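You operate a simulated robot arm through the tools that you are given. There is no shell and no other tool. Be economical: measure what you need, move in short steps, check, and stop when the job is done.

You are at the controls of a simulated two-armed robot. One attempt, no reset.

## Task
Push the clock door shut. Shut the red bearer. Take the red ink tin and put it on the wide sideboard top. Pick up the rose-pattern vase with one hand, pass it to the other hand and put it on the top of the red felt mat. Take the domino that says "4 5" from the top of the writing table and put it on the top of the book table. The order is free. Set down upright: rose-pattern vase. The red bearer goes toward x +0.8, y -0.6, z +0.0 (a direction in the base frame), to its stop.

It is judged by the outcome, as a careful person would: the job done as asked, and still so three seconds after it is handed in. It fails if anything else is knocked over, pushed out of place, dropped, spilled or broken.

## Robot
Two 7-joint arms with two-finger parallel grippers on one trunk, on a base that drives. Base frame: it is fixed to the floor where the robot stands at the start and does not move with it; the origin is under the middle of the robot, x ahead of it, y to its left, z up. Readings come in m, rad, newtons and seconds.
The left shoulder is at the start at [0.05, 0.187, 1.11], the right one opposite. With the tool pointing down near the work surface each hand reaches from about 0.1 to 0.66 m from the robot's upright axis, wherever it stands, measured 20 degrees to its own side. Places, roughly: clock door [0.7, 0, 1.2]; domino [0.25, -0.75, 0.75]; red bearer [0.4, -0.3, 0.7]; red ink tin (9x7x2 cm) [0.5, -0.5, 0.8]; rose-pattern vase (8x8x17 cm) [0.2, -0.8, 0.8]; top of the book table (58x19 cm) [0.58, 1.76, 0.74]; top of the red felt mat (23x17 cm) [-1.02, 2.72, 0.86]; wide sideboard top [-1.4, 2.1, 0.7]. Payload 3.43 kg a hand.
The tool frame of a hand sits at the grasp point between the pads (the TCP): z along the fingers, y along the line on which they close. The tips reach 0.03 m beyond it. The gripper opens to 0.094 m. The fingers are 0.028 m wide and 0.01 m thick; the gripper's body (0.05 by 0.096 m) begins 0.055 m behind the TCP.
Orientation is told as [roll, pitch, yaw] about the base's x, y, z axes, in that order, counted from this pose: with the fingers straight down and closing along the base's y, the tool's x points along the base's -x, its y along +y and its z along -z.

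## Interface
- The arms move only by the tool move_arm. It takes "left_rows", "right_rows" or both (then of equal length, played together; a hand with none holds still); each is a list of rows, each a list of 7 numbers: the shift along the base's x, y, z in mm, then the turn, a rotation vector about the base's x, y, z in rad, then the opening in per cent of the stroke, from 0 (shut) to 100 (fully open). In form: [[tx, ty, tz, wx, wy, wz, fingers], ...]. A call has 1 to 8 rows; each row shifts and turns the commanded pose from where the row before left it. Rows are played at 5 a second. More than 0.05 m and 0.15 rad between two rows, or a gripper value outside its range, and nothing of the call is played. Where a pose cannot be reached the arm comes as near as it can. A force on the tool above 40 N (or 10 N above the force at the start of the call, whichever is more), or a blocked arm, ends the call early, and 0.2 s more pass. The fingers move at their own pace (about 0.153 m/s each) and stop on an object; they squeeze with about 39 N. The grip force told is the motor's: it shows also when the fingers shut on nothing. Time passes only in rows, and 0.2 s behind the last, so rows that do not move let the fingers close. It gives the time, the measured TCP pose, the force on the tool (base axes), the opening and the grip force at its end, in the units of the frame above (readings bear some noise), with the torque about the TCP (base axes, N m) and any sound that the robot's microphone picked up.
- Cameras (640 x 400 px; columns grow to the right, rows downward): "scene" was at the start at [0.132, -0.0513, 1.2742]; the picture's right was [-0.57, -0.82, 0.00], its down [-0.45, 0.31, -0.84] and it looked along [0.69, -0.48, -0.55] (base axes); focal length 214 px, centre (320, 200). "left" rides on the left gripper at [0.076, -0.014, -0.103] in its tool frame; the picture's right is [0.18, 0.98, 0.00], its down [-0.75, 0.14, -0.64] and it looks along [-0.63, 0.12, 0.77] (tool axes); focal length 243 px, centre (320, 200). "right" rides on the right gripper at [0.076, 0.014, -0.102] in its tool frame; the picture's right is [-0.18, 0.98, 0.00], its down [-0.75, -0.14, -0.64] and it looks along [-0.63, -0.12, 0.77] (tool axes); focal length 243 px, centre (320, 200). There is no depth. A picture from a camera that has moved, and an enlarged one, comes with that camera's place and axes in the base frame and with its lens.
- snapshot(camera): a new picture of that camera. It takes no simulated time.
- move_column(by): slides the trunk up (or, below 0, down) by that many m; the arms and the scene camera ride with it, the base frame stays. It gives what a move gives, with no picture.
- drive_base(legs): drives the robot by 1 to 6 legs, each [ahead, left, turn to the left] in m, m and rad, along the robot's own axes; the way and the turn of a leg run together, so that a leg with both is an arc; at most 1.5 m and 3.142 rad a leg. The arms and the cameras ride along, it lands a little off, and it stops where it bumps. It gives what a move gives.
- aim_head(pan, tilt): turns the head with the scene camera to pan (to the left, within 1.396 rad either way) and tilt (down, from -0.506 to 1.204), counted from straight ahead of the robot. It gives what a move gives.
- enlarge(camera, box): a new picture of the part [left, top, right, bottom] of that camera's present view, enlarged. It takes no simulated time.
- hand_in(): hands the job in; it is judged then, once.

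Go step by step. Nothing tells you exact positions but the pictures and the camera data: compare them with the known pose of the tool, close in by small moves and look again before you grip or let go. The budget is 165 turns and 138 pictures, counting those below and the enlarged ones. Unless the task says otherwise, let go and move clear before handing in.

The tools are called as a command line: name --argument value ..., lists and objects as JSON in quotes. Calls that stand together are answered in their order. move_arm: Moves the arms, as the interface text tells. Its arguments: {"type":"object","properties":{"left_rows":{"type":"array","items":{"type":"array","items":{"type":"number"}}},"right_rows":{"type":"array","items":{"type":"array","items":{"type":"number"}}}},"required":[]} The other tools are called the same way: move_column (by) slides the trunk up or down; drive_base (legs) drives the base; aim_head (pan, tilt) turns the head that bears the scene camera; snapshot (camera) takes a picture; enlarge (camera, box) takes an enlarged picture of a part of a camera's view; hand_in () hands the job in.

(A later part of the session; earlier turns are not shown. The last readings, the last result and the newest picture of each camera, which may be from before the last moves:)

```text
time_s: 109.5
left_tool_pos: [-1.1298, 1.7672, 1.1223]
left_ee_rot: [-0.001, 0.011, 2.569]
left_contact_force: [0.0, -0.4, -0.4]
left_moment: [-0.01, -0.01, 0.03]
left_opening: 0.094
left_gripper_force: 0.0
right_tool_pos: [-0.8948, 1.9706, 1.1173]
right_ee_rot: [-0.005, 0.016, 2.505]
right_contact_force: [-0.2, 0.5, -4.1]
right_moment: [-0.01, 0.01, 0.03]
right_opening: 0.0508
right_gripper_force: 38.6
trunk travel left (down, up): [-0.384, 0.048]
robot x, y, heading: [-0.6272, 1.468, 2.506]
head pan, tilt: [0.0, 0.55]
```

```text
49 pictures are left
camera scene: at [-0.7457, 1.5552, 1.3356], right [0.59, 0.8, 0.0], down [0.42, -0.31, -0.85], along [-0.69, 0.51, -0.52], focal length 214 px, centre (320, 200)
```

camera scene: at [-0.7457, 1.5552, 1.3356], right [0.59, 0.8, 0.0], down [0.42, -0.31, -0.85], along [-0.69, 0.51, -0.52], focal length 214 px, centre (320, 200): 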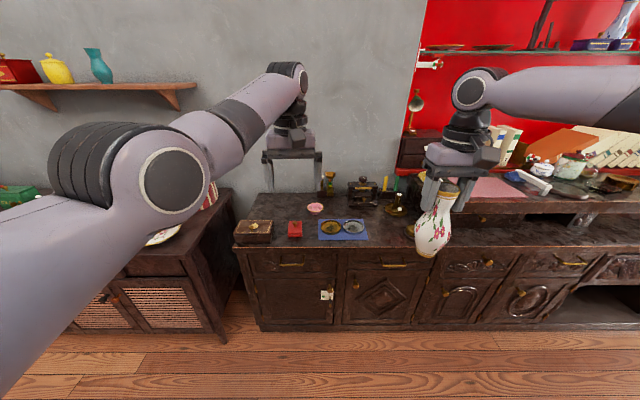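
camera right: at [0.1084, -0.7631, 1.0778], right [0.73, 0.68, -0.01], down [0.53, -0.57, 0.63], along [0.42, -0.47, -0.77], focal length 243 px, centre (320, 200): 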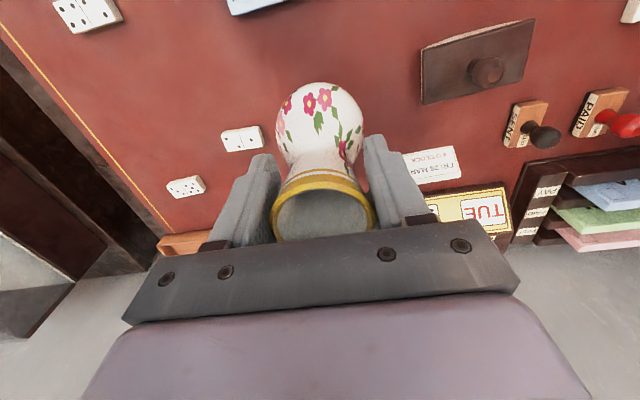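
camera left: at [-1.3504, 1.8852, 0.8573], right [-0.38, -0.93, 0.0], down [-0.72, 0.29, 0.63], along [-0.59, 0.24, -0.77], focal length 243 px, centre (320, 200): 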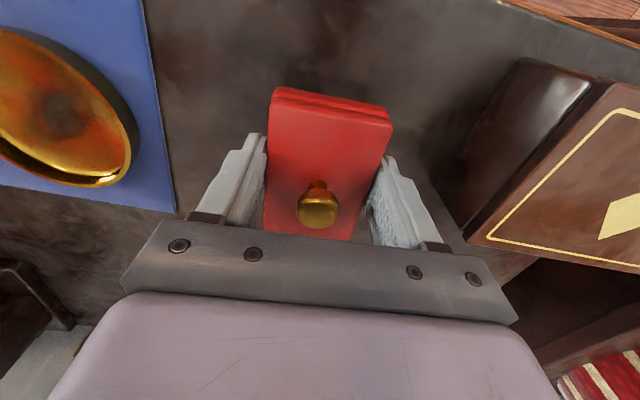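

Tin is done. Now I bring the vase toward the middle with the right hand while yawing the left hand to the right.

move_arm --left_rows '[[0, 0, 0, 0, 0, -0.14, 100], [0, 0, 0, 0, 0, -0.14, 100], [0, 0, 0, 0, 0, -0.14, 100], [0, 0, 0, 0, 0, -0.14, 100], [0, 0, 0, 0, 0, -0.14, 100], [0, 0, 0, 0, 0, -0.14, 100]]' --right_rows '[[-14, -18, 0, 0, 0, 0, 15], [-14, -18, 0, 0, 0, 0, 15], [-14, -18, 0, 0, 0, 0, 15], [-12, -18, 0, 0, 0, 0, 15], [0, 0, 0, 0, 0, 0, 15], [0, 0, 0, 0, 0, 0, 15]]'

move_arm --left_rows '[[8, -8, -10, 0.129, 0.018, 0, 100], [8, -8, -10, 0.129, 0.018, 0, 100], [8, -8, -10, 0.129, 0.018, 0, 100], [8, -8, -10, 0.129, 0.018, 0, 100], [8, -8, -10, 0.129, 0.018, 0, 100], [8, -8, -10, 0.129, 0.018, 0, 100]]'

snapshot --camera "scene"

```text
time_s: 110.8
left_tool_pos: [-1.1283, 1.7662, 1.1251]
left_ee_rot: [-0.007, 0.013, 1.725]
left_contact_force: [0.1, 0.6, 0.5]
left_moment: [0.04, 0.0, 0.03]
left_opening: 0.094
left_gripper_force: 0.0
right_tool_pos: [-0.9027, 1.905, 1.111]
right_ee_rot: [-0.001, 0.013, 2.505]
right_contact_force: [-0.4, -0.4, -3.7]
right_moment: [-0.01, 0.02, 0.0]
right_opening: 0.0504
right_gripper_force: 38.8
right hand out of reach, approached as far as the arm can: row 2, 3, 4
trunk travel left (down, up): [-0.384, 0.048]
robot x, y, heading: [-0.6268, 1.4681, 2.507]
head pan, tilt: [0.0, 0.55]
```

```text
time_s: 112.2
left_tool_pos: [-1.2017, 1.8764, 1.1045]
left_ee_rot: [-0.023, -0.771, 1.735]
left_contact_force: [0.2, -1.0, -0.2]
left_moment: [0.0, 0.01, 0.0]
left_opening: 0.0938
left_gripper_force: 0.0
left hand out of reach, approached as far as the arm can: row 1, 2, 3, 4, 5, 6
right_tool_pos: [-0.903, 1.9048, 1.1104]
right_ee_rot: [-0.004, 0.014, 2.503]
right_contact_force: [-0.5, 0.2, -3.5]
right_moment: [0.02, 0.0, 0.01]
right_opening: 0.0504
right_gripper_force: 39.3
trunk travel left (down, up): [-0.384, 0.048]
robot x, y, heading: [-0.6276, 1.4687, 2.503]
head pan, tilt: [0.0, 0.55]
```

```text
48 pictures are left
camera scene: at [-0.7461, 1.5553, 1.3356], right [0.59, 0.8, 0.0], down [0.42, -0.31, -0.85], along [-0.69, 0.51, -0.52], focal length 214 px, centre (320, 200)
```

scene: 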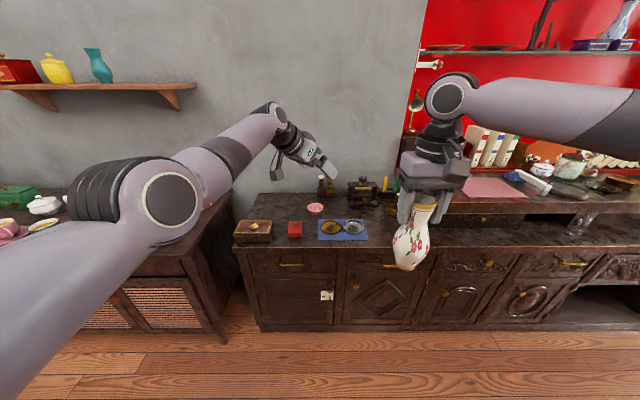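

The left hand is now at the right tilt. I test how far it can come back and to the right toward the vase.

move_arm --left_rows '[[25, 0, -15, 0, 0, 0, 100], [25, 0, -15, 0, 0, 0, 100], [25, 0, -15, 0, 0, 0, 100], [25, 0, -15, 0, 0, 0, 100]]'

```text
time_s: 113.2
left_tool_pos: [-1.1406, 1.9262, 1.0533]
left_ee_rot: [-0.023, -0.773, 1.742]
left_contact_force: [-0.6, -0.6, -0.2]
left_moment: [0.03, -0.01, -0.02]
left_opening: 0.0942
left_gripper_force: 0.0
left hand out of reach, approached as far as the arm can: row 1, 2, 3, 4
right_tool_pos: [-0.9026, 1.9037, 1.1109]
right_ee_rot: [-0.004, 0.014, 2.504]
right_contact_force: [-0.1, 0.5, -3.7]
right_moment: [-0.02, 0.0, 0.02]
right_opening: 0.0507
right_gripper_force: 39.0
trunk travel left (down, up): [-0.384, 0.048]
robot x, y, heading: [-0.6253, 1.4671, 2.5]
head pan, tilt: [0.0, 0.55]
```

The wrist bend seems to be the limit when the hands are so high; lower hands should fold in better. I back up a bit more and lower both hands.

drive_base --legs '[[-0.2, 0, 0]]'

move_arm --left_rows '[[15, -10, -40, 0, 0, 0, 100], [15, -10, -40, 0, 0, 0, 100], [15, -10, -40, 0, 0, 0, 100], [15, -10, -40, 0, 0, 0, 100], [15, -10, -30, 0, 0, 0, 100]]' --right_rows '[[-10, 0, -35, 0, 0, 0, 15], [-10, 0, -35, 0, 0, 0, 15], [-10, 0, -35, 0, 0, 0, 15], [-10, 0, -35, 0, 0, 0, 15], [-10, 0, -30, 0, 0, 0, 15]]'

snapshot --camera "scene"

```text
time_s: 114.8
left_tool_pos: [-0.9805, 1.8082, 1.0502]
left_ee_rot: [-0.021, -0.767, 1.738]
left_contact_force: [-0.1, 0.5, 0.2]
left_moment: [0.01, 0.05, 0.0]
left_opening: 0.094
left_gripper_force: 0.0
right_tool_pos: [-0.7416, 1.787, 1.1116]
right_ee_rot: [-0.004, 0.011, 2.502]
right_contact_force: [0.2, 0.5, -3.2]
right_moment: [0.01, 0.01, 0.01]
right_opening: 0.0503
right_gripper_force: 38.8
trunk travel left (down, up): [-0.384, 0.048]
robot x, y, heading: [-0.4664, 1.3504, 2.507]
head pan, tilt: [0.0, 0.55]
```

```text
time_s: 116.2
left_tool_pos: [-0.9753, 1.7863, 0.8601]
left_ee_rot: [0.001, -0.774, 1.761]
left_contact_force: [0.0, -0.4, -0.1]
left_moment: [0.01, 0.01, 0.02]
left_opening: 0.0939
left_gripper_force: 0.1
left hand out of reach, approached as far as the arm can: row 1, 2, 3, 4, 5
right_tool_pos: [-0.7226, 1.8002, 0.956]
right_ee_rot: [-0.002, 0.013, 2.502]
right_contact_force: [0.0, -0.1, -2.7]
right_moment: [-0.03, 0.01, -0.01]
right_opening: 0.0505
right_gripper_force: 39.3
right hand out of reach, approached as far as the arm can: row 1, 2, 3, 4, 5
trunk travel left (down, up): [-0.384, 0.048]
robot x, y, heading: [-0.4682, 1.3494, 2.499]
head pan, tilt: [0.0, 0.55]
stopped in row 5 (left hand): the arm was blocked; the commanded pose is now the measured one
```

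```text
47 pictures are left
camera scene: at [-0.5863, 1.4374, 1.3356], right [0.6, 0.8, 0.0], down [0.42, -0.31, -0.85], along [-0.68, 0.51, -0.52], focal length 214 px, centre (320, 200)
```

scene: 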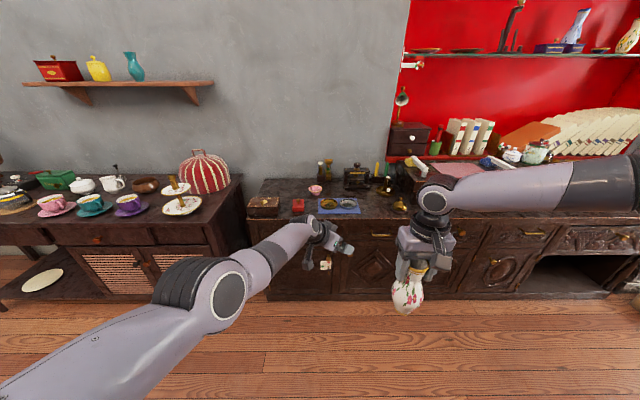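

The left arm looks fully stretched (singular), so it doesn't fold in easily. I try a straight radial retraction toward its shoulder.

move_arm --left_rows '[[27, -33, 14, 0, 0, 0, 100], [27, -33, 14, 0, 0, 0, 100], [27, -33, 14, 0, 0, 0, 100], [27, -33, 14, 0, 0, 0, 100]]'

```text
time_s: 117.2
left_tool_pos: [-0.9758, 1.7877, 0.8626]
left_ee_rot: [0.009, -0.771, 1.777]
left_contact_force: [-1.2, -0.2, -0.1]
left_moment: [0.03, 0.0, 0.0]
left_opening: 0.0941
left_gripper_force: 0.1
left hand out of reach, approached as far as the arm can: row 1, 2, 3, 4
right_tool_pos: [-0.7214, 1.8003, 0.9565]
right_ee_rot: [-0.004, 0.013, 2.503]
right_contact_force: [-0.8, 0.1, -3.5]
right_moment: [-0.02, 0.02, 0.0]
right_opening: 0.0503
right_gripper_force: 39.5
trunk travel left (down, up): [-0.384, 0.048]
robot x, y, heading: [-0.4676, 1.3498, 2.505]
head pan, tilt: [0.0, 0.55]
```

aim_head --pan 0.7 --tilt 0.8

snapshot --camera "scene"

```text
time_s: 118.3
left_tool_pos: [-0.9753, 1.7869, 0.8601]
left_ee_rot: [0.009, -0.77, 1.777]
left_contact_force: [0.7, -0.7, 0.8]
left_moment: [0.01, 0.02, 0.02]
left_opening: 0.0938
left_gripper_force: 0.1
right_tool_pos: [-0.7227, 1.8007, 0.9563]
right_ee_rot: [-0.002, 0.013, 2.502]
right_contact_force: [-0.3, 1.0, -3.1]
right_moment: [-0.02, 0.02, 0.03]
right_opening: 0.0501
right_gripper_force: 38.8
trunk travel left (down, up): [-0.384, 0.048]
robot x, y, heading: [-0.4701, 1.3466, 2.505]
head pan, tilt: [0.7, 0.799]
```

```text
46 pictures are left
camera scene: at [-0.5945, 1.3791, 1.3143], right [-0.06, 1.0, 0.0], down [0.72, 0.04, -0.7], along [-0.7, -0.04, -0.72], focal length 214 px, centre (320, 200)
```

scene: 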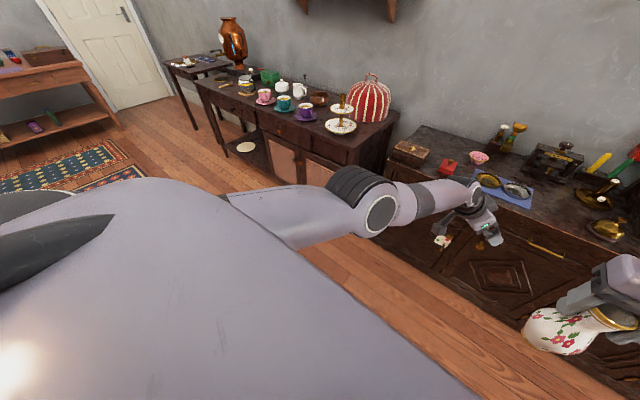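

The left elbow is straight, so that hand can only glide along its reach sphere. I'll let it come in tangentially: yaw it further right so its fingers point at the vase, and then match the vase with the right hand.

move_arm --left_rows '[[15, 0, 0, 0, 0, -0.15, 100], [15, 0, 0, 0, 0, -0.15, 100], [15, 0, 0, 0, 0, -0.15, 100], [15, 0, 0, 0, 0, -0.15, 100]]'

aim_head --pan -0.1 --tilt 0.8

snapshot --camera "scene"

snapshot --camera "left"

```text
time_s: 119.3
left_tool_pos: [-0.8957, 1.7783, 0.8599]
left_ee_rot: [-0.004, -0.766, 1.177]
left_contact_force: [-0.2, -0.7, 0.4]
left_moment: [0.0, -0.03, 0.0]
left_opening: 0.0942
left_gripper_force: 0.1
left hand out of reach, approached as far as the arm can: row 3, 4
right_tool_pos: [-0.7211, 1.7998, 0.9571]
right_ee_rot: [-0.002, 0.012, 2.504]
right_contact_force: [0.2, 0.1, -3.0]
right_moment: [0.01, -0.04, 0.0]
right_opening: 0.0502
right_gripper_force: 38.9
trunk travel left (down, up): [-0.384, 0.048]
robot x, y, heading: [-0.4664, 1.348, 2.505]
head pan, tilt: [0.7, 0.799]
```

```text
time_s: 120.4
left_tool_pos: [-0.8973, 1.7816, 0.8638]
left_ee_rot: [0.003, -0.769, 1.177]
left_contact_force: [-0.2, 0.6, -0.9]
left_moment: [0.01, 0.0, -0.01]
left_opening: 0.0943
left_gripper_force: 0.1
right_tool_pos: [-0.722, 1.7991, 0.9568]
right_ee_rot: [-0.002, 0.011, 2.504]
right_contact_force: [0.4, 0.5, -4.1]
right_moment: [0.0, -0.04, 0.02]
right_opening: 0.05
right_gripper_force: 38.8
trunk travel left (down, up): [-0.384, 0.048]
robot x, y, heading: [-0.4669, 1.3502, 2.505]
head pan, tilt: [-0.099, 0.799]
```

```text
45 pictures are left
camera scene: at [-0.5737, 1.4382, 1.3143], right [0.67, 0.74, 0.0], down [0.53, -0.48, -0.7], along [-0.52, 0.47, -0.72], focal length 214 px, centre (320, 200)
```

scene: 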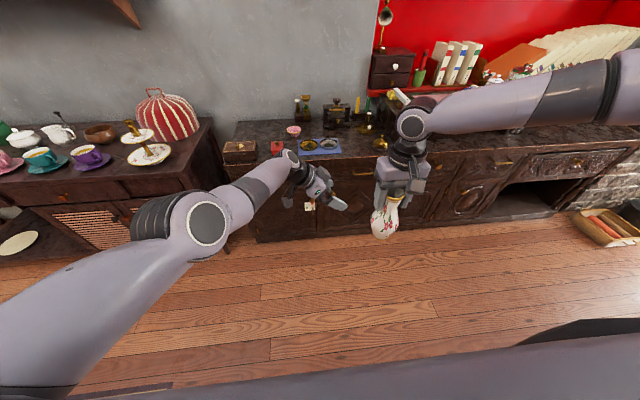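

```text
44 pictures are left
camera left: at [-0.9319, 1.6586, 0.8848], right [-0.96, 0.25, -0.13], down [-0.09, 0.14, 0.99], along [0.27, 0.96, -0.11], focal length 243 px, centre (320, 200)
```

left: 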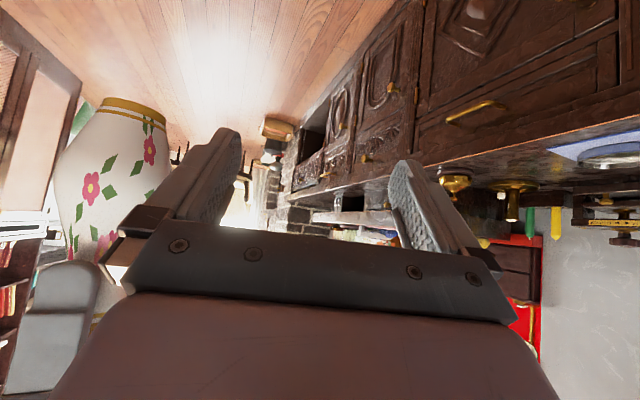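

The vase should move ~10+ cm forward to line up with the left fingers. I lower both hands a bit (shortens the left reach) and move the vase forward.

move_arm --left_rows '[[16, -12, -33, 0, 0, 0, 100], [16, -12, -33, 0, 0, 0, 100], [16, -12, -33, 0, 0, 0, 100]]' --right_rows '[[-27, 20, -33, 0, 0, 0, 15], [-27, 20, -33, 0, 0, 0, 15], [-26, 20, -33, 0, 0, 0, 15]]'

snapshot --camera "left"

enlarge --camera "scene" --box '[240, 100, 480, 280]'

```text
time_s: 121.4
left_tool_pos: [-0.8852, 1.7481, 0.7628]
left_ee_rot: [0.036, -0.754, 1.185]
left_contact_force: [0.7, 0.0, -0.1]
left_moment: [0.0, 0.0, -0.01]
left_opening: 0.0938
left_gripper_force: 0.0
left hand out of reach, approached as far as the arm can: row 1, 2
right_tool_pos: [-0.7037, 1.8618, 0.912]
right_ee_rot: [0.001, 0.009, 2.501]
right_contact_force: [-0.4, 0.3, -3.2]
right_moment: [-0.02, -0.03, -0.03]
right_opening: 0.0499
right_gripper_force: 39.3
right hand out of reach, approached as far as the arm can: row 1, 2, 3
trunk travel left (down, up): [-0.384, 0.048]
robot x, y, heading: [-0.473, 1.3488, 2.505]
head pan, tilt: [-0.099, 0.799]
stopped in row 3 (left hand): the arm was blocked; the commanded pose is now the measured one
```

```text
43 pictures are left
camera left: at [-0.9152, 1.6246, 0.7856], right [-0.97, 0.22, -0.1], down [-0.07, 0.14, 0.99], along [0.23, 0.96, -0.12], focal length 243 px, centre (320, 200)
```

left: 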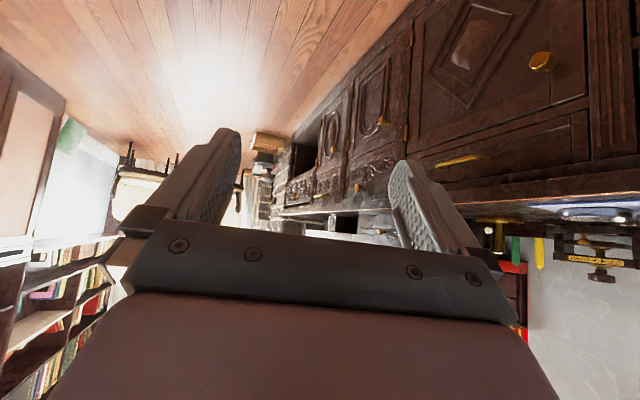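

```text
2.22 times, centred on (360, 190) of scene
camera zoom: at [-0.5738, 1.4382, 1.3143], right [0.67, 0.74, 0.0], down [0.53, -0.48, -0.7], along [-0.52, 0.47, -0.72], focal length 477 px, centre (231, 222)
```

zoom: 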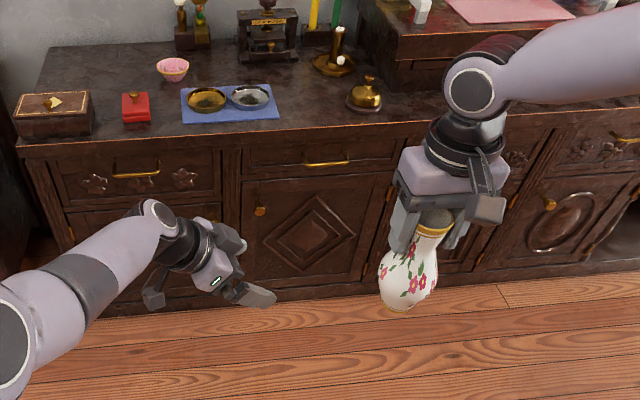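

The right hand prefers to be higher. I raise both hands again and bring the vase forward at that height.

move_arm --left_rows '[[0, 0, 45, 0, 0, 0, 100], [0, 0, 45, 0, 0, 0, 100], [0, 0, 45, 0, 0, 0, 100], [0, 0, 45, 0, 0, 0, 100], [0, 0, 45, 0, 0, 0, 100], [0, 0, 40, 0, 0, 0, 100], [0, 0, 0, 0, 0, 0, 100]]' --right_rows '[[0, 0, 45, 0, 0, 0, 15], [0, 0, 45, 0, 0, 0, 15], [0, 0, 45, 0, 0, 0, 15], [0, 0, 45, 0, 0, 0, 15], [-40, 10, 20, 0, 0, 0, 15], [-40, 5, 0, 0, 0, 0, 15], [-40, 0, 0, 0, 0, 0, 15]]'

snapshot --camera "left"

snapshot --camera "scene"

```text
time_s: 123.0
left_tool_pos: [-0.9208, 1.8021, 1.0124]
left_ee_rot: [0.032, -0.758, 1.192]
left_contact_force: [0.0, -0.8, 0.1]
left_moment: [0.01, 0.0, -0.01]
left_opening: 0.0941
left_gripper_force: 0.0
left hand out of reach, approached as far as the arm can: row 1, 2, 3, 4, 5, 6
right_tool_pos: [-0.7477, 1.8717, 1.1061]
right_ee_rot: [-0.002, 0.01, 2.503]
right_contact_force: [0.1, 0.3, -4.1]
right_moment: [-0.07, -0.01, -0.01]
right_opening: 0.0496
right_gripper_force: 39.1
right hand out of reach, approached as far as the arm can: row 6, 7
trunk travel left (down, up): [-0.384, 0.048]
robot x, y, heading: [-0.4707, 1.3472, 2.503]
head pan, tilt: [-0.099, 0.799]
```

```text
41 pictures are left
camera left: at [-0.9497, 1.6791, 1.0337], right [-0.97, 0.22, -0.1], down [-0.07, 0.14, 0.99], along [0.23, 0.97, -0.12], focal length 243 px, centre (320, 200)
```

left: 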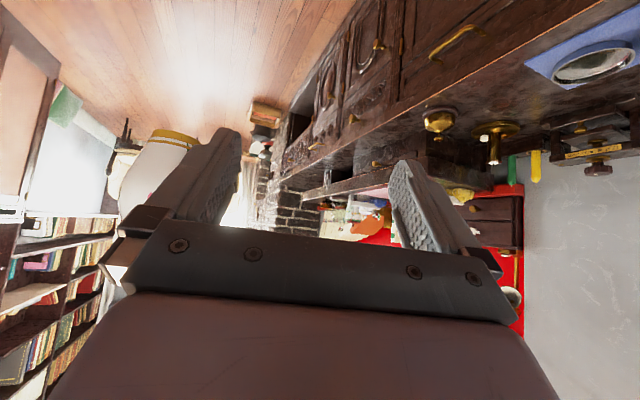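

```text
40 pictures are left
camera scene: at [-0.5743, 1.439, 1.3141], right [0.67, 0.74, 0.0], down [0.53, -0.48, -0.7], along [-0.52, 0.47, -0.72], focal length 214 px, centre (320, 200)
```

scene: 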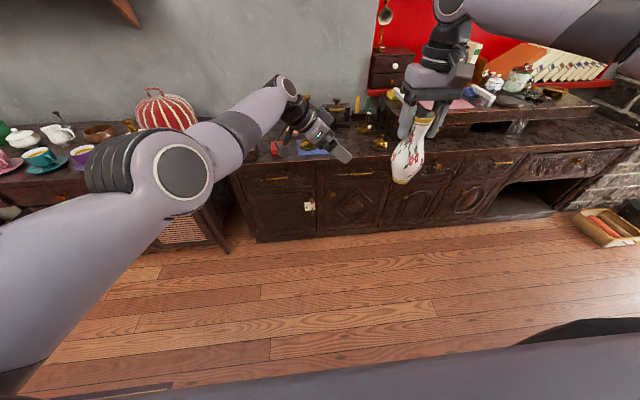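

Plan: move the vase ~13 cm to the right, glide the left hand along its sphere to about (fwd 0.52, left -0.25) pointing straight right, then bring the vase into its fingers.

move_arm --right_rows '[[30, 33, 0, 0, 0, 0, 15], [30, 33, 0, 0, 0, 0, 15], [30, 33, 0, 0, 0, 0, 15], [0, 0, 0, 0, 0, 0, 15], [0, 0, 0, 0, 0, 0, 15], [0, 0, 0, 0, 0, 0, 15]]' --left_rows '[[0, 0, 0, 0, 0, -0.13, 100], [36, 11, 0, 0, 0, -0.13, 100], [36, 11, 0, 0, 0, 0, 100], [36, 11, 0, 0, 0, 0, 100], [36, 11, 0, 0, 0, 0, 100], [36, 12, 0, 0, 0, 0, 100]]'

snapshot --camera "left"

```text
time_s: 124.6
left_tool_pos: [-0.7544, 1.8396, 1.0125]
left_ee_rot: [0.049, -0.772, 0.968]
left_contact_force: [-0.9, -0.3, 0.3]
left_moment: [-0.02, -0.01, 0.01]
left_opening: 0.0939
left_gripper_force: 0.0
left hand out of reach, approached as far as the arm can: row 1, 2, 6
right_tool_pos: [-0.6614, 1.9684, 1.1064]
right_ee_rot: [-0.001, 0.011, 2.504]
right_contact_force: [-0.3, -0.5, -3.5]
right_moment: [-0.02, -0.01, 0.0]
right_opening: 0.05
right_gripper_force: 39.4
trunk travel left (down, up): [-0.384, 0.048]
robot x, y, heading: [-0.4687, 1.3496, 2.504]
head pan, tilt: [-0.099, 0.799]
stopped in row 6 (left hand): the arm was blocked; the commanded pose is now the measured one
```

```text
39 pictures are left
camera left: at [-0.8095, 1.7259, 1.0325], right [-0.9, 0.42, -0.09], down [-0.04, 0.14, 0.99], along [0.43, 0.9, -0.11], focal length 243 px, centre (320, 200)
```

left: 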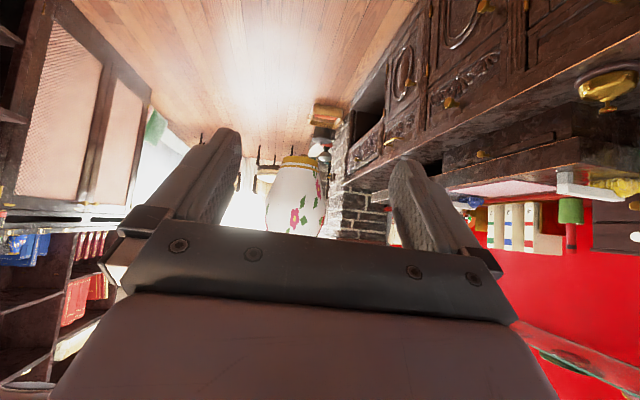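

Well aligned: the vase is straight ahead of the left fingers. I bring it 12 cm toward them and check.

move_arm --right_rows '[[-18, -24, 0, 0, 0, 0, 15], [-18, -23, 0, 0, 0, 0, 15], [-18, -23, 0, 0, 0, 0, 15], [-19, -23, 0, 0, 0, 0, 15]]'

snapshot --camera "left"

enlarge --camera "scene" --box '[280, 60, 480, 220]'

```text
time_s: 125.6
left_tool_pos: [-0.754, 1.8408, 1.0123]
left_ee_rot: [0.048, -0.771, 0.967]
left_contact_force: [-0.6, 0.2, -1.0]
left_moment: [0.01, -0.02, 0.01]
left_opening: 0.094
left_gripper_force: 0.0
right_tool_pos: [-0.732, 1.8777, 1.1063]
right_ee_rot: [0.0, 0.011, 2.503]
right_contact_force: [-0.1, 0.5, -3.1]
right_moment: [-0.02, -0.02, 0.03]
right_opening: 0.0503
right_gripper_force: 39.1
trunk travel left (down, up): [-0.384, 0.048]
robot x, y, heading: [-0.465, 1.3522, 2.501]
head pan, tilt: [-0.099, 0.799]
```

```text
38 pictures are left
camera left: at [-0.809, 1.7262, 1.0324], right [-0.9, 0.42, -0.09], down [-0.04, 0.14, 0.99], along [0.43, 0.9, -0.1], focal length 243 px, centre (320, 200)
```

left: 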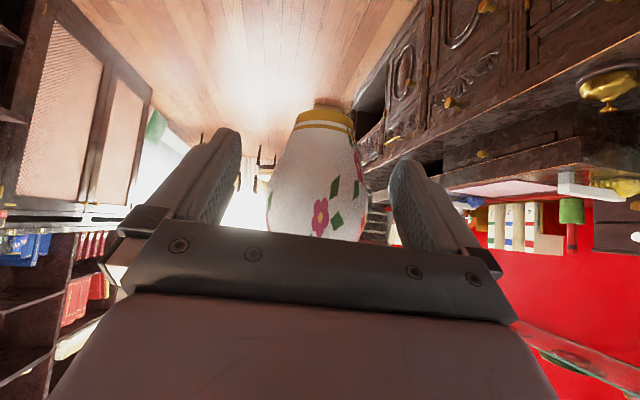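

```text
2.50 times, centred on (380, 140) of scene
camera zoom: at [-0.5739, 1.4385, 1.3142], right [0.67, 0.74, 0.0], down [0.53, -0.48, -0.7], along [-0.52, 0.47, -0.72], focal length 536 px, centre (170, 350)
```

zoom: 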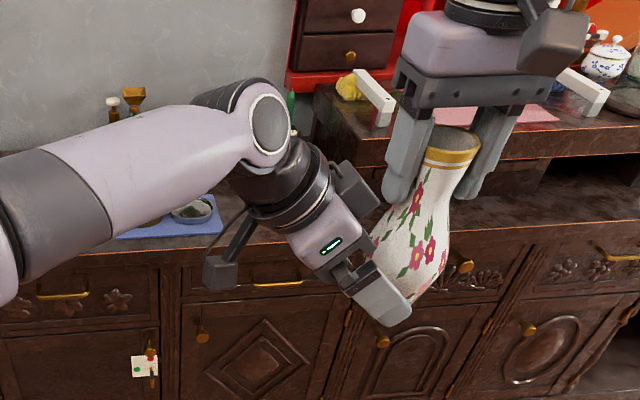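

Vase is lined up within 2 mm. I raise the left hand 2 cm so its pads meet the belly's widest ring, bring the vase the last 2.5 cm, and look.

move_arm --left_rows '[[0, 0, 10, 0, 0, 0, 100], [0, 0, 10, 0, 0, 0, 100], [0, 0, 0, 0, 0, 0, 100], [0, 0, 0, 0, 0, 0, 100]]' --right_rows '[[0, 0, 0, 0, 0, 0, 15], [0, 0, 0, 0, 0, 0, 15], [-7, -10, 0, 0, 0, 0, 15], [-7, -11, 0, 0, 0, 0, 15]]'

snapshot --camera "left"

enlarge --camera "scene" --box '[300, 60, 460, 190]'

```text
time_s: 126.7
left_tool_pos: [-0.7551, 1.8385, 1.0301]
left_ee_rot: [0.048, -0.763, 0.966]
left_contact_force: [-1.8, -3.1, -0.5]
left_moment: [0.26, -0.08, 0.0]
left_opening: 0.094
left_gripper_force: 0.0
right_tool_pos: [-0.7409, 1.8679, 1.1051]
right_ee_rot: [-0.018, 0.007, 2.482]
right_contact_force: [0.9, 2.9, -2.8]
right_moment: [-0.02, 0.01, 0.02]
right_opening: 0.0498
right_gripper_force: 39.4
trunk travel left (down, up): [-0.384, 0.048]
robot x, y, heading: [-0.4653, 1.3506, 2.504]
head pan, tilt: [-0.099, 0.799]
stopped in row 4 (left hand): the force on the tool passed its limit (the readings are from after the stop); the commanded pose is now the measured one
```

```text
36 pictures are left
camera left: at [-0.8104, 1.7243, 1.0526], right [-0.9, 0.42, -0.09], down [-0.04, 0.14, 0.99], along [0.43, 0.9, -0.11], focal length 243 px, centre (320, 200)
```

left: 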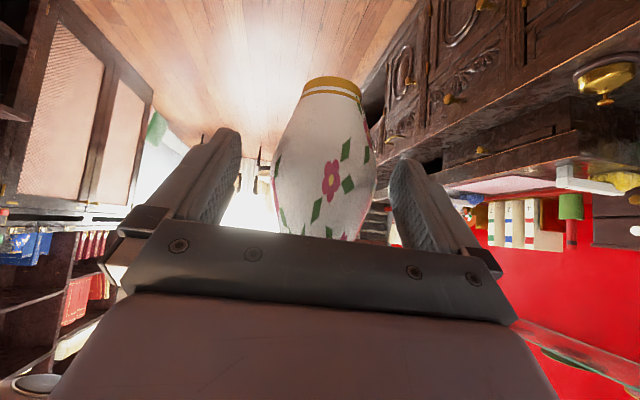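

```text
3.08 times, centred on (380, 125) of scene
camera zoom: at [-0.5737, 1.4383, 1.3142], right [0.67, 0.74, 0.0], down [0.53, -0.48, -0.7], along [-0.52, 0.47, -0.72], focal length 660 px, centre (135, 431)
```

zoom: 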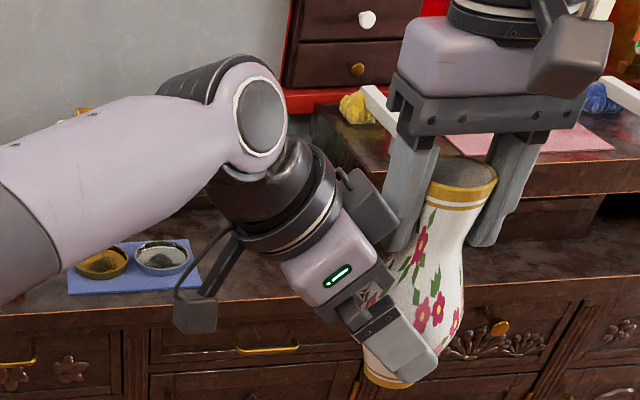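

The right fingertip touched the box on the left hand's back. I lower the left hand 2.8 cm and bring the vase deeper instead.

move_arm --left_rows '[[0, 0, -14, 0, 0, 0, 100], [0, 0, -14, 0, 0, 0, 100], [0, 0, 0, 0, 0, 0, 100], [0, 0, 0, 0, 0, 0, 100]]' --right_rows '[[2, 3, 0, 0, 0, 0, 15], [0, 0, 0, 0, 0, 0, 15], [-7, -10, 0, 0, 0, 0, 15], [-8, -12, 0, 0, 0, 0, 15]]'

snapshot --camera "left"

enlarge --camera "scene" --box '[300, 60, 460, 190]'

```text
time_s: 127.7
left_tool_pos: [-0.7678, 1.8373, 1.0036]
left_ee_rot: [0.055, -0.757, 0.974]
left_contact_force: [-4.3, -39.4, 5.6]
left_moment: [2.84, -0.33, -0.44]
left_opening: 0.0941
left_gripper_force: 0.0
right_tool_pos: [-0.7457, 1.8564, 1.1044]
right_ee_rot: [-0.025, -0.005, 2.469]
right_contact_force: [3.4, 38.6, -9.0]
right_moment: [1.21, -0.17, -0.35]
right_opening: 0.0496
right_gripper_force: 39.4
right hand out of reach, approached as far as the arm can: row 4
trunk travel left (down, up): [-0.384, 0.048]
robot x, y, heading: [-0.4658, 1.3502, 2.505]
head pan, tilt: [-0.099, 0.799]
```

```text
34 pictures are left
camera left: at [-0.8201, 1.7221, 1.0261], right [-0.91, 0.41, -0.09], down [-0.03, 0.14, 0.99], along [0.42, 0.9, -0.12], focal length 243 px, centre (320, 200)
```

left: 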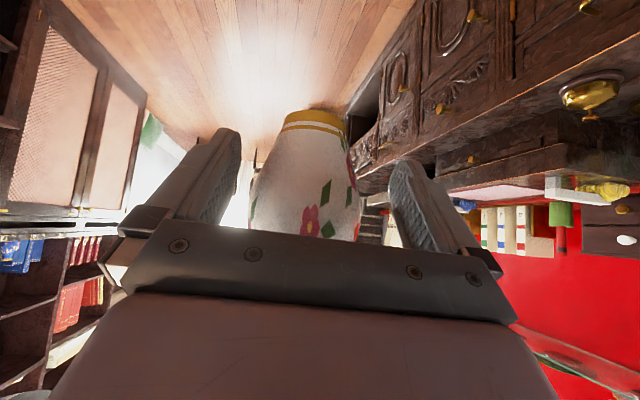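

```text
3.08 times, centred on (380, 125) of scene
camera zoom: at [-0.5734, 1.4383, 1.3143], right [0.67, 0.74, 0.0], down [0.53, -0.48, -0.7], along [-0.52, 0.47, -0.72], focal length 660 px, centre (135, 431)
```

zoom: 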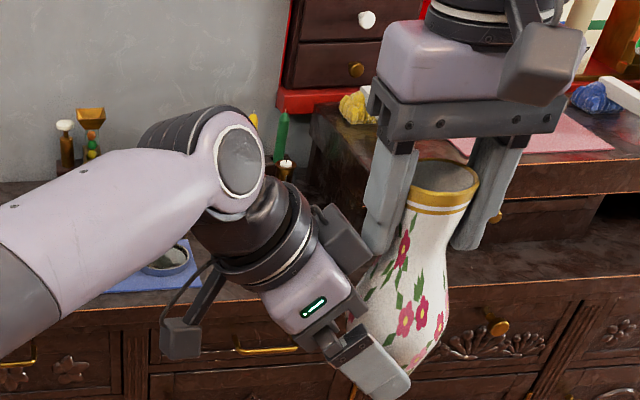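

Still touching the box. I back the vase out 4 cm and tip the left hand up ~17° so its back clears the right fingers.

move_arm --right_rows '[[12, 16, 0, 0, 0, 0, 15], [12, 17, 0, 0, 0, 0, 15], [0, 0, 0, 0, 0, 0, 15], [0, 0, 0, 0, 0, 0, 15], [0, 0, 0, 0, 0, 0, 15]]' --left_rows '[[0, 0, 0, 0, 0, 0, 100], [0, 0, 0, 0, 0, 0, 100], [0, 0, 0, 0.126, -0.081, 0, 100], [0, 0, 0, 0.126, -0.081, 0, 100], [0, 0, 10, 0, 0, 0, 100]]'

snapshot --camera "left"

```text
time_s: 128.8
left_tool_pos: [-0.7543, 1.8389, 1.0137]
left_ee_rot: [0.073, -1.064, 0.947]
left_contact_force: [0.1, -0.7, -0.3]
left_moment: [-0.02, -0.01, -0.03]
left_opening: 0.0942
left_gripper_force: 0.1
right_tool_pos: [-0.7257, 1.8794, 1.1064]
right_ee_rot: [-0.015, 0.004, 2.484]
right_contact_force: [0.0, -0.1, -3.4]
right_moment: [0.02, 0.0, 0.0]
right_opening: 0.0495
right_gripper_force: 39.5
trunk travel left (down, up): [-0.384, 0.048]
robot x, y, heading: [-0.4711, 1.3516, 2.501]
head pan, tilt: [-0.099, 0.799]
```

```text
32 pictures are left
camera left: at [-0.8102, 1.7238, 0.9963], right [-0.88, 0.45, -0.13], down [-0.2, -0.11, 0.97], along [0.43, 0.89, 0.18], focal length 243 px, centre (320, 200)
```

left: 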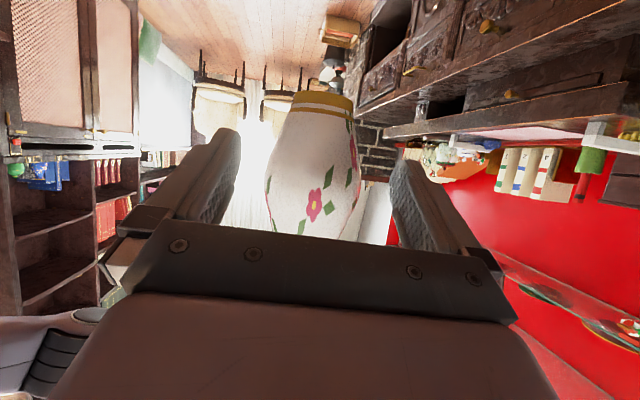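

The left arm folds again now and everything lines up (offset 3 mm). I bring the vase in 4 cm.

move_arm --right_rows '[[-9, -13, 0, 0, 0, 0, 15], [-8, -12, 0, 0, 0, 0, 15], [-6, -9, 0, 0, 0, 0, 15]]'

snapshot --camera "left"

enlarge --camera "scene" --box '[300, 60, 460, 190]'

```text
time_s: 129.7
left_tool_pos: [-0.7552, 1.839, 1.0137]
left_ee_rot: [0.069, -1.063, 0.95]
left_contact_force: [-0.5, 0.5, -0.6]
left_moment: [0.02, -0.02, -0.01]
left_opening: 0.0941
left_gripper_force: 0.1
right_tool_pos: [-0.7476, 1.8474, 1.1046]
right_ee_rot: [-0.015, 0.003, 2.484]
right_contact_force: [0.9, 0.3, -2.5]
right_moment: [-0.03, 0.0, 0.0]
right_opening: 0.0496
right_gripper_force: 39.4
trunk travel left (down, up): [-0.384, 0.048]
robot x, y, heading: [-0.4702, 1.3477, 2.505]
head pan, tilt: [-0.099, 0.799]
```

```text
31 pictures are left
camera left: at [-0.8106, 1.7239, 0.9966], right [-0.88, 0.45, -0.13], down [-0.2, -0.11, 0.97], along [0.42, 0.89, 0.18], focal length 243 px, centre (320, 200)
```

left: 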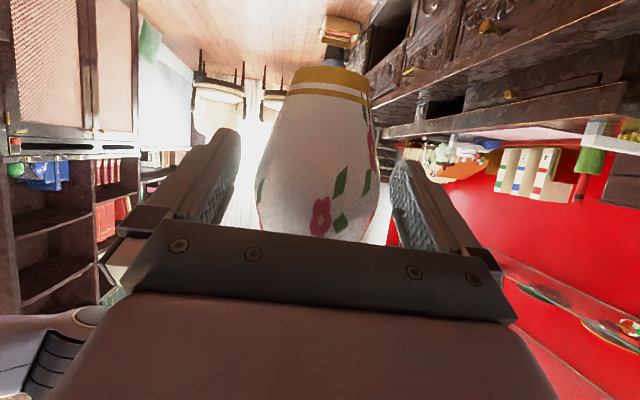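

```text
3.08 times, centred on (380, 125) of scene
camera zoom: at [-0.5737, 1.4382, 1.3143], right [0.67, 0.74, 0.0], down [0.53, -0.48, -0.7], along [-0.52, 0.47, -0.72], focal length 660 px, centre (135, 431)
```

zoom: 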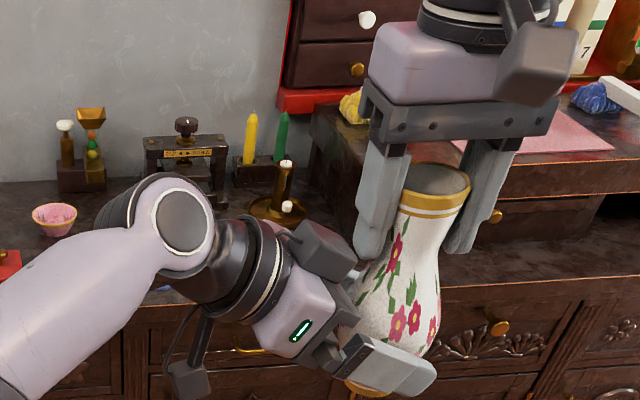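

The belly sits between the left fingers. I close the left hand.

move_arm --left_rows '[[0, 0, 0, 0, 0, 0, 80], [0, 0, 0, 0, 0, 0, 60], [0, 0, 0, 0, 0, 0, 50], [0, 0, 0, 0, 0, 0, 50]]'

snapshot --camera "left"

```text
time_s: 130.7
left_tool_pos: [-0.7556, 1.8402, 1.0127]
left_ee_rot: [0.069, -1.062, 0.948]
left_contact_force: [1.2, -0.1, -0.2]
left_moment: [-0.06, 0.05, -0.09]
left_opening: 0.0713
left_gripper_force: 39.1
right_tool_pos: [-0.7466, 1.8478, 1.1046]
right_ee_rot: [-0.016, 0.002, 2.485]
right_contact_force: [-0.5, -0.1, -2.6]
right_moment: [0.01, 0.04, 0.06]
right_opening: 0.0494
right_gripper_force: 38.8
trunk travel left (down, up): [-0.384, 0.048]
robot x, y, heading: [-0.465, 1.3486, 2.504]
head pan, tilt: [-0.099, 0.799]
```

```text
29 pictures are left
camera left: at [-0.8105, 1.7239, 0.9967], right [-0.88, 0.45, -0.13], down [-0.2, -0.11, 0.97], along [0.42, 0.89, 0.18], focal length 243 px, centre (320, 200)
```

left: 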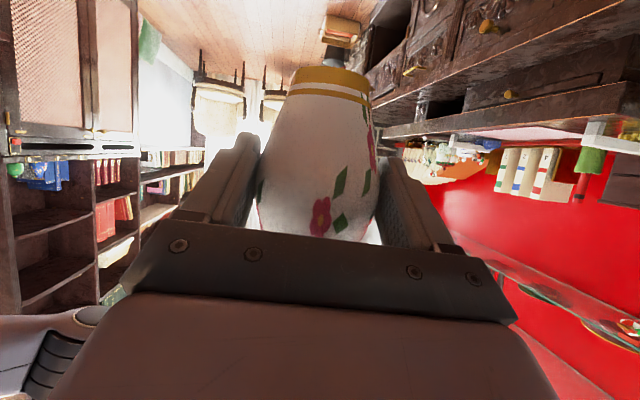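

Both hands hold it. I open the right just a little and lift it straight up off the rim.

move_arm --right_rows '[[0, 0, 0, 0, 0, 0, 60], [0, 0, 0, 0, 0, 0, 64], [0, 0, 0, 0, 0, 0, 66], [0, 0, 20, 0, 0, 0, 66], [0, 0, 30, 0, 0, 0, 66], [0, 0, 30, 0, 0, 0, 66]]'

snapshot --camera "scene"

```text
time_s: 132.1
left_tool_pos: [-0.756, 1.8395, 1.013]
left_ee_rot: [0.07, -1.064, 0.95]
left_contact_force: [0.3, 0.4, -0.4]
left_moment: [-0.03, 0.01, 0.01]
left_opening: 0.0714
left_gripper_force: 38.8
right_tool_pos: [-0.7342, 1.8463, 1.1708]
right_ee_rot: [-0.015, 0.004, 2.484]
right_contact_force: [-0.7, -0.6, -0.5]
right_moment: [-0.01, -0.01, 0.0]
right_opening: 0.0621
right_gripper_force: 0.0
right hand out of reach, approached as far as the arm can: row 5, 6
trunk travel left (down, up): [-0.384, 0.048]
robot x, y, heading: [-0.4712, 1.3471, 2.499]
head pan, tilt: [-0.099, 0.799]
```

```text
28 pictures are left
camera scene: at [-0.5737, 1.4383, 1.3142], right [0.67, 0.74, 0.0], down [0.53, -0.48, -0.7], along [-0.52, 0.47, -0.72], focal length 214 px, centre (320, 200)
```

scene: 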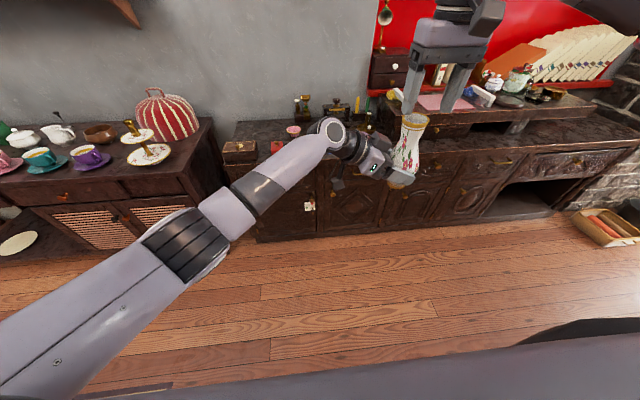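

The vase is in the left hand and free of the right. I move the right hand clear and yaw the left hand forward (vase stays upright).

move_arm --right_rows '[[25, 30, 10, 0, 0, 0, 66], [25, 30, 10, 0, 0, 0, 66], [25, 30, 0, 0, 0, 0, 66], [25, 30, 0, 0, 0, 0, 66], [20, 20, 0, 0, 0, 0, 66], [0, 0, 0, 0, 0, 0, 66], [0, 0, 0, 0, 0, 0, 66], [0, 0, 0, 0, 0, 0, 66]]' --left_rows '[[0, 0, 0, 0, 0, 0, 50], [0, 0, 0, 0, 0, 0, 50], [-10, 7, 5, 0, 0, 0.14, 50], [-10, 7, 5, 0, 0, 0.14, 50], [-10, 7, 5, 0, 0, 0.14, 50], [-10, 7, 5, 0, 0, 0.14, 50], [-10, 7, 5, 0, 0, 0.14, 50], [-10, 7, 5, 0, 0, 0.14, 50]]'

snapshot --camera "scene"

```text
time_s: 134.1
left_tool_pos: [-0.8603, 1.8664, 1.0289]
left_ee_rot: [0.1, -1.04, 1.83]
left_contact_force: [0.3, -0.7, -3.7]
left_moment: [-0.05, -0.02, -0.01]
left_opening: 0.0712
left_gripper_force: 39.0
right_tool_pos: [-0.6118, 1.9877, 1.1921]
right_ee_rot: [-0.017, 0.003, 2.486]
right_contact_force: [0.9, 0.6, -0.3]
right_moment: [-0.01, 0.02, -0.03]
right_opening: 0.0621
right_gripper_force: 0.0
trunk travel left (down, up): [-0.384, 0.048]
robot x, y, heading: [-0.4699, 1.3491, 2.501]
head pan, tilt: [-0.099, 0.799]
stopped in row 8 (left hand): the arm was blocked; the commanded pose is now the measured one
```

```text
27 pictures are left
camera scene: at [-0.5742, 1.4381, 1.3142], right [0.67, 0.74, 0.0], down [0.53, -0.48, -0.7], along [-0.52, 0.47, -0.72], focal length 214 px, centre (320, 200)
```

scene: 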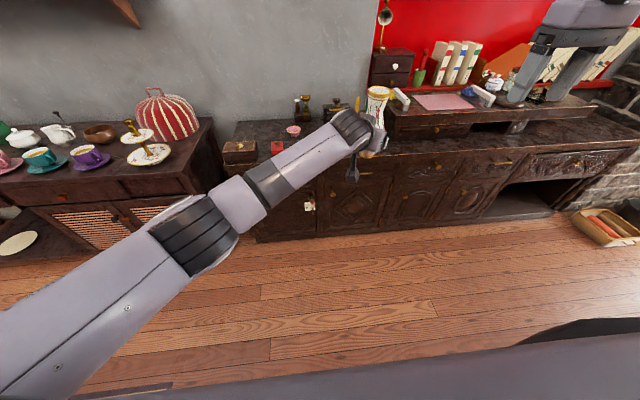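

Vase held firmly by the left hand alone. I drive right and then forward toward the mat, in stages.

drive_base --legs '[[0.0, -0.575, 0], [0.42, 0, 0]]'

aim_head --pan -0.2 --tilt 0.7

snapshot --camera "scene"

```text
time_s: 139.6
left_tool_pos: [-0.8507, 2.5906, 1.029]
left_ee_rot: [0.099, -1.042, 1.824]
left_contact_force: [0.7, -0.1, -3.1]
left_moment: [-0.05, -0.03, -0.06]
left_opening: 0.0716
left_gripper_force: 38.8
right_tool_pos: [-0.6015, 2.7094, 1.1901]
right_ee_rot: [-0.016, 0.003, 2.479]
right_contact_force: [0.6, -0.5, -0.1]
right_moment: [0.0, -0.02, 0.01]
right_opening: 0.062
right_gripper_force: 0.0
trunk travel left (down, up): [-0.384, 0.048]
robot x, y, heading: [-0.4614, 2.0712, 2.497]
head pan, tilt: [-0.099, 0.799]
```

```text
time_s: 140.2
left_tool_pos: [-0.8522, 2.5903, 1.0287]
left_ee_rot: [0.099, -1.042, 1.824]
left_contact_force: [0.0, 0.1, -3.1]
left_moment: [-0.01, -0.02, 0.01]
left_opening: 0.0714
left_gripper_force: 38.9
right_tool_pos: [-0.6025, 2.7089, 1.1911]
right_ee_rot: [-0.015, 0.003, 2.479]
right_contact_force: [0.6, 0.2, 0.3]
right_moment: [-0.04, 0.03, -0.03]
right_opening: 0.062
right_gripper_force: 0.2
trunk travel left (down, up): [-0.384, 0.048]
robot x, y, heading: [-0.4594, 2.0738, 2.499]
head pan, tilt: [-0.201, 0.7]
```

```text
26 pictures are left
camera scene: at [-0.5635, 2.1688, 1.3225], right [0.75, 0.67, 0.0], down [0.43, -0.48, -0.76], along [-0.51, 0.57, -0.64], focal length 214 px, centre (320, 200)
```

scene: 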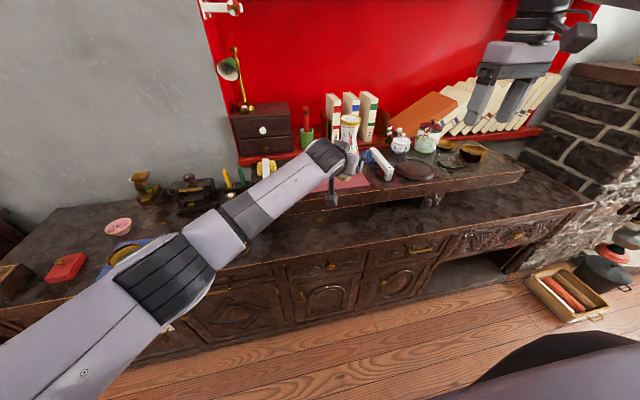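

enlarge --camera "scene" --box '[290, 110, 430, 220]'

```text
3.64 times, centred on (360, 165) of scene
camera zoom: at [-0.5635, 2.1688, 1.3225], right [0.75, 0.67, 0.0], down [0.43, -0.48, -0.76], along [-0.51, 0.57, -0.64], focal length 780 px, centre (174, 327)
```

zoom: 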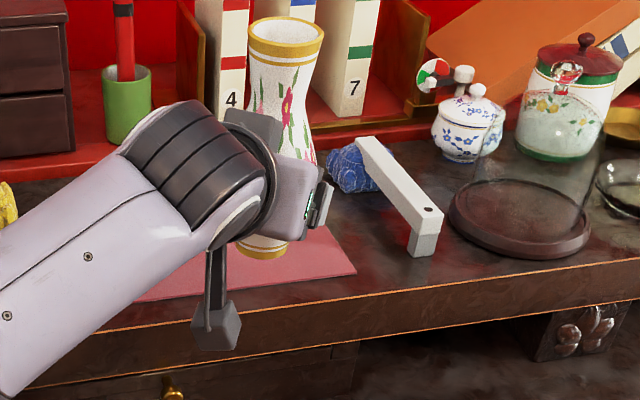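

Mat spans c -2.34…-2.51 and is ahead of the vase by ~16 cm. I drive 10 cm (and a bit right), then extend the arm the rest.

drive_base --legs '[[0.1, -0.018, 0]]'

move_arm --left_rows '[[-13, 10, 0, 0, 0, 0, 50], [-13, 10, 0, 0, 0, 0, 50], [-13, 10, 0, 0, 0, 0, 50], [-13, 9, 0, 0, 0, 0, 50]]'

enlarge --camera "scene" --box '[290, 110, 430, 220]'

```text
time_s: 141.4
left_tool_pos: [-0.9199, 2.6645, 1.0288]
left_ee_rot: [0.099, -1.041, 1.824]
left_contact_force: [-0.1, 0.6, -4.0]
left_moment: [-0.05, -0.05, -0.01]
left_opening: 0.0712
left_gripper_force: 38.8
right_tool_pos: [-0.6703, 2.7845, 1.1908]
right_ee_rot: [-0.017, 0.005, 2.48]
right_contact_force: [-0.5, 0.1, 0.0]
right_moment: [0.01, -0.01, 0.0]
right_opening: 0.062
right_gripper_force: 0.1
trunk travel left (down, up): [-0.384, 0.048]
robot x, y, heading: [-0.5286, 2.1431, 2.499]
head pan, tilt: [-0.201, 0.7]
```

```text
time_s: 142.6
left_tool_pos: [-0.9896, 2.6674, 1.0337]
left_ee_rot: [0.106, -1.049, 1.875]
left_contact_force: [-1.2, -0.3, -4.7]
left_moment: [-0.06, -0.03, -0.05]
left_opening: 0.0714
left_gripper_force: 39.2
left hand out of reach, approached as far as the arm can: row 2, 3, 4
right_tool_pos: [-0.6693, 2.7829, 1.1907]
right_ee_rot: [-0.017, 0.002, 2.478]
right_contact_force: [-0.3, 0.1, 0.7]
right_moment: [0.0, -0.01, -0.01]
right_opening: 0.0621
right_gripper_force: 0.1
trunk travel left (down, up): [-0.384, 0.048]
robot x, y, heading: [-0.5311, 2.1444, 2.5]
head pan, tilt: [-0.201, 0.7]
stopped in row 4 (left hand): the arm was blocked; the commanded pose is now the measured one
```

```text
3.64 times, centred on (360, 165) of scene
camera zoom: at [-0.6323, 2.2426, 1.3225], right [0.75, 0.66, 0.0], down [0.43, -0.48, -0.76], along [-0.51, 0.57, -0.64], focal length 780 px, centre (174, 327)
```

zoom: 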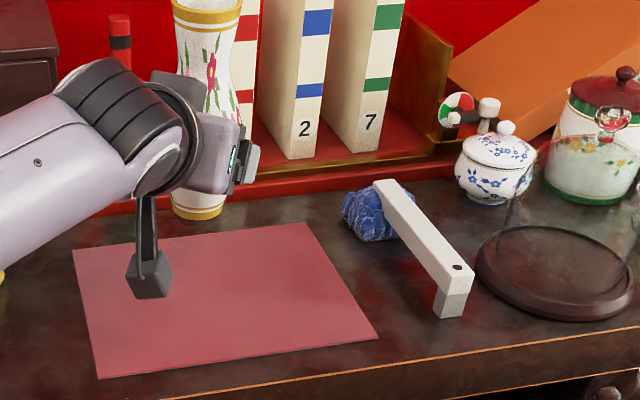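

The vase is above the mat with good margins (mat c -2.34…-2.54, vase at -2.40). I lower with the trunk.

move_column --by -0.1

enlarge --camera "scene" --box '[270, 90, 410, 200]'

```text
time_s: 143.9
left_tool_pos: [-0.9878, 2.6673, 0.9353]
left_ee_rot: [0.106, -1.05, 1.87]
left_contact_force: [-0.1, 0.8, -3.0]
left_moment: [-0.06, -0.01, 0.01]
left_opening: 0.071
left_gripper_force: 39.2
right_tool_pos: [-0.6709, 2.7835, 1.0908]
right_ee_rot: [-0.018, 0.002, 2.479]
right_contact_force: [-0.2, 0.0, -0.4]
right_moment: [-0.02, 0.0, -0.02]
right_opening: 0.062
right_gripper_force: 0.0
trunk travel left (down, up): [-0.284, 0.148]
robot x, y, heading: [-0.5317, 2.1406, 2.496]
head pan, tilt: [-0.201, 0.7]
```

```text
3.64 times, centred on (340, 145) of scene
camera zoom: at [-0.6318, 2.2424, 1.2226], right [0.75, 0.66, 0.0], down [0.43, -0.48, -0.76], along [-0.51, 0.57, -0.64], focal length 780 px, centre (247, 400)
```

zoom: 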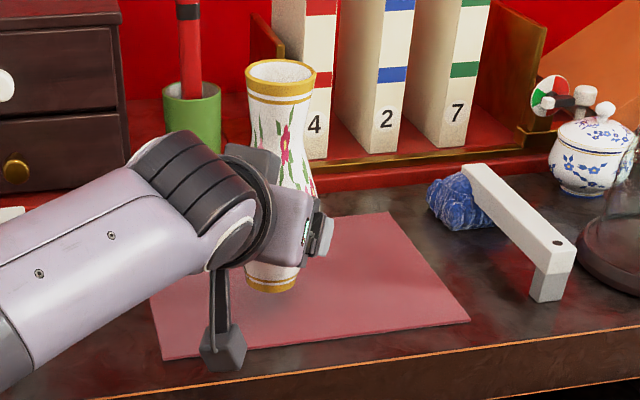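

Upright and close to the mat. Small steps down until contact.

move_column --by -0.012

move_column --by -0.005

```text
time_s: 144.5
left_tool_pos: [-0.9885, 2.6675, 0.9231]
left_ee_rot: [0.105, -1.049, 1.872]
left_contact_force: [-0.2, 0.3, -2.2]
left_moment: [-0.06, -0.02, 0.0]
left_opening: 0.0713
left_gripper_force: 39.3
right_tool_pos: [-0.6688, 2.7835, 1.0798]
right_ee_rot: [-0.016, 0.003, 2.478]
right_contact_force: [0.8, -0.2, 0.3]
right_moment: [0.02, 0.04, -0.06]
right_opening: 0.062
right_gripper_force: 0.0
trunk travel left (down, up): [-0.272, 0.16]
robot x, y, heading: [-0.531, 2.1464, 2.493]
head pan, tilt: [-0.201, 0.7]
```

```text
time_s: 145.1
left_tool_pos: [-0.988, 2.668, 0.9176]
left_ee_rot: [0.106, -1.049, 1.872]
left_contact_force: [0.4, 0.7, -2.3]
left_moment: [-0.06, 0.0, 0.0]
left_opening: 0.0713
left_gripper_force: 39.3
right_tool_pos: [-0.6691, 2.7824, 1.0739]
right_ee_rot: [-0.015, 0.002, 2.48]
right_contact_force: [-1.1, 0.5, -0.2]
right_moment: [-0.03, -0.01, -0.01]
right_opening: 0.0622
right_gripper_force: 0.1
trunk travel left (down, up): [-0.267, 0.165]
robot x, y, heading: [-0.5278, 2.146, 2.5]
head pan, tilt: [-0.201, 0.7]
```

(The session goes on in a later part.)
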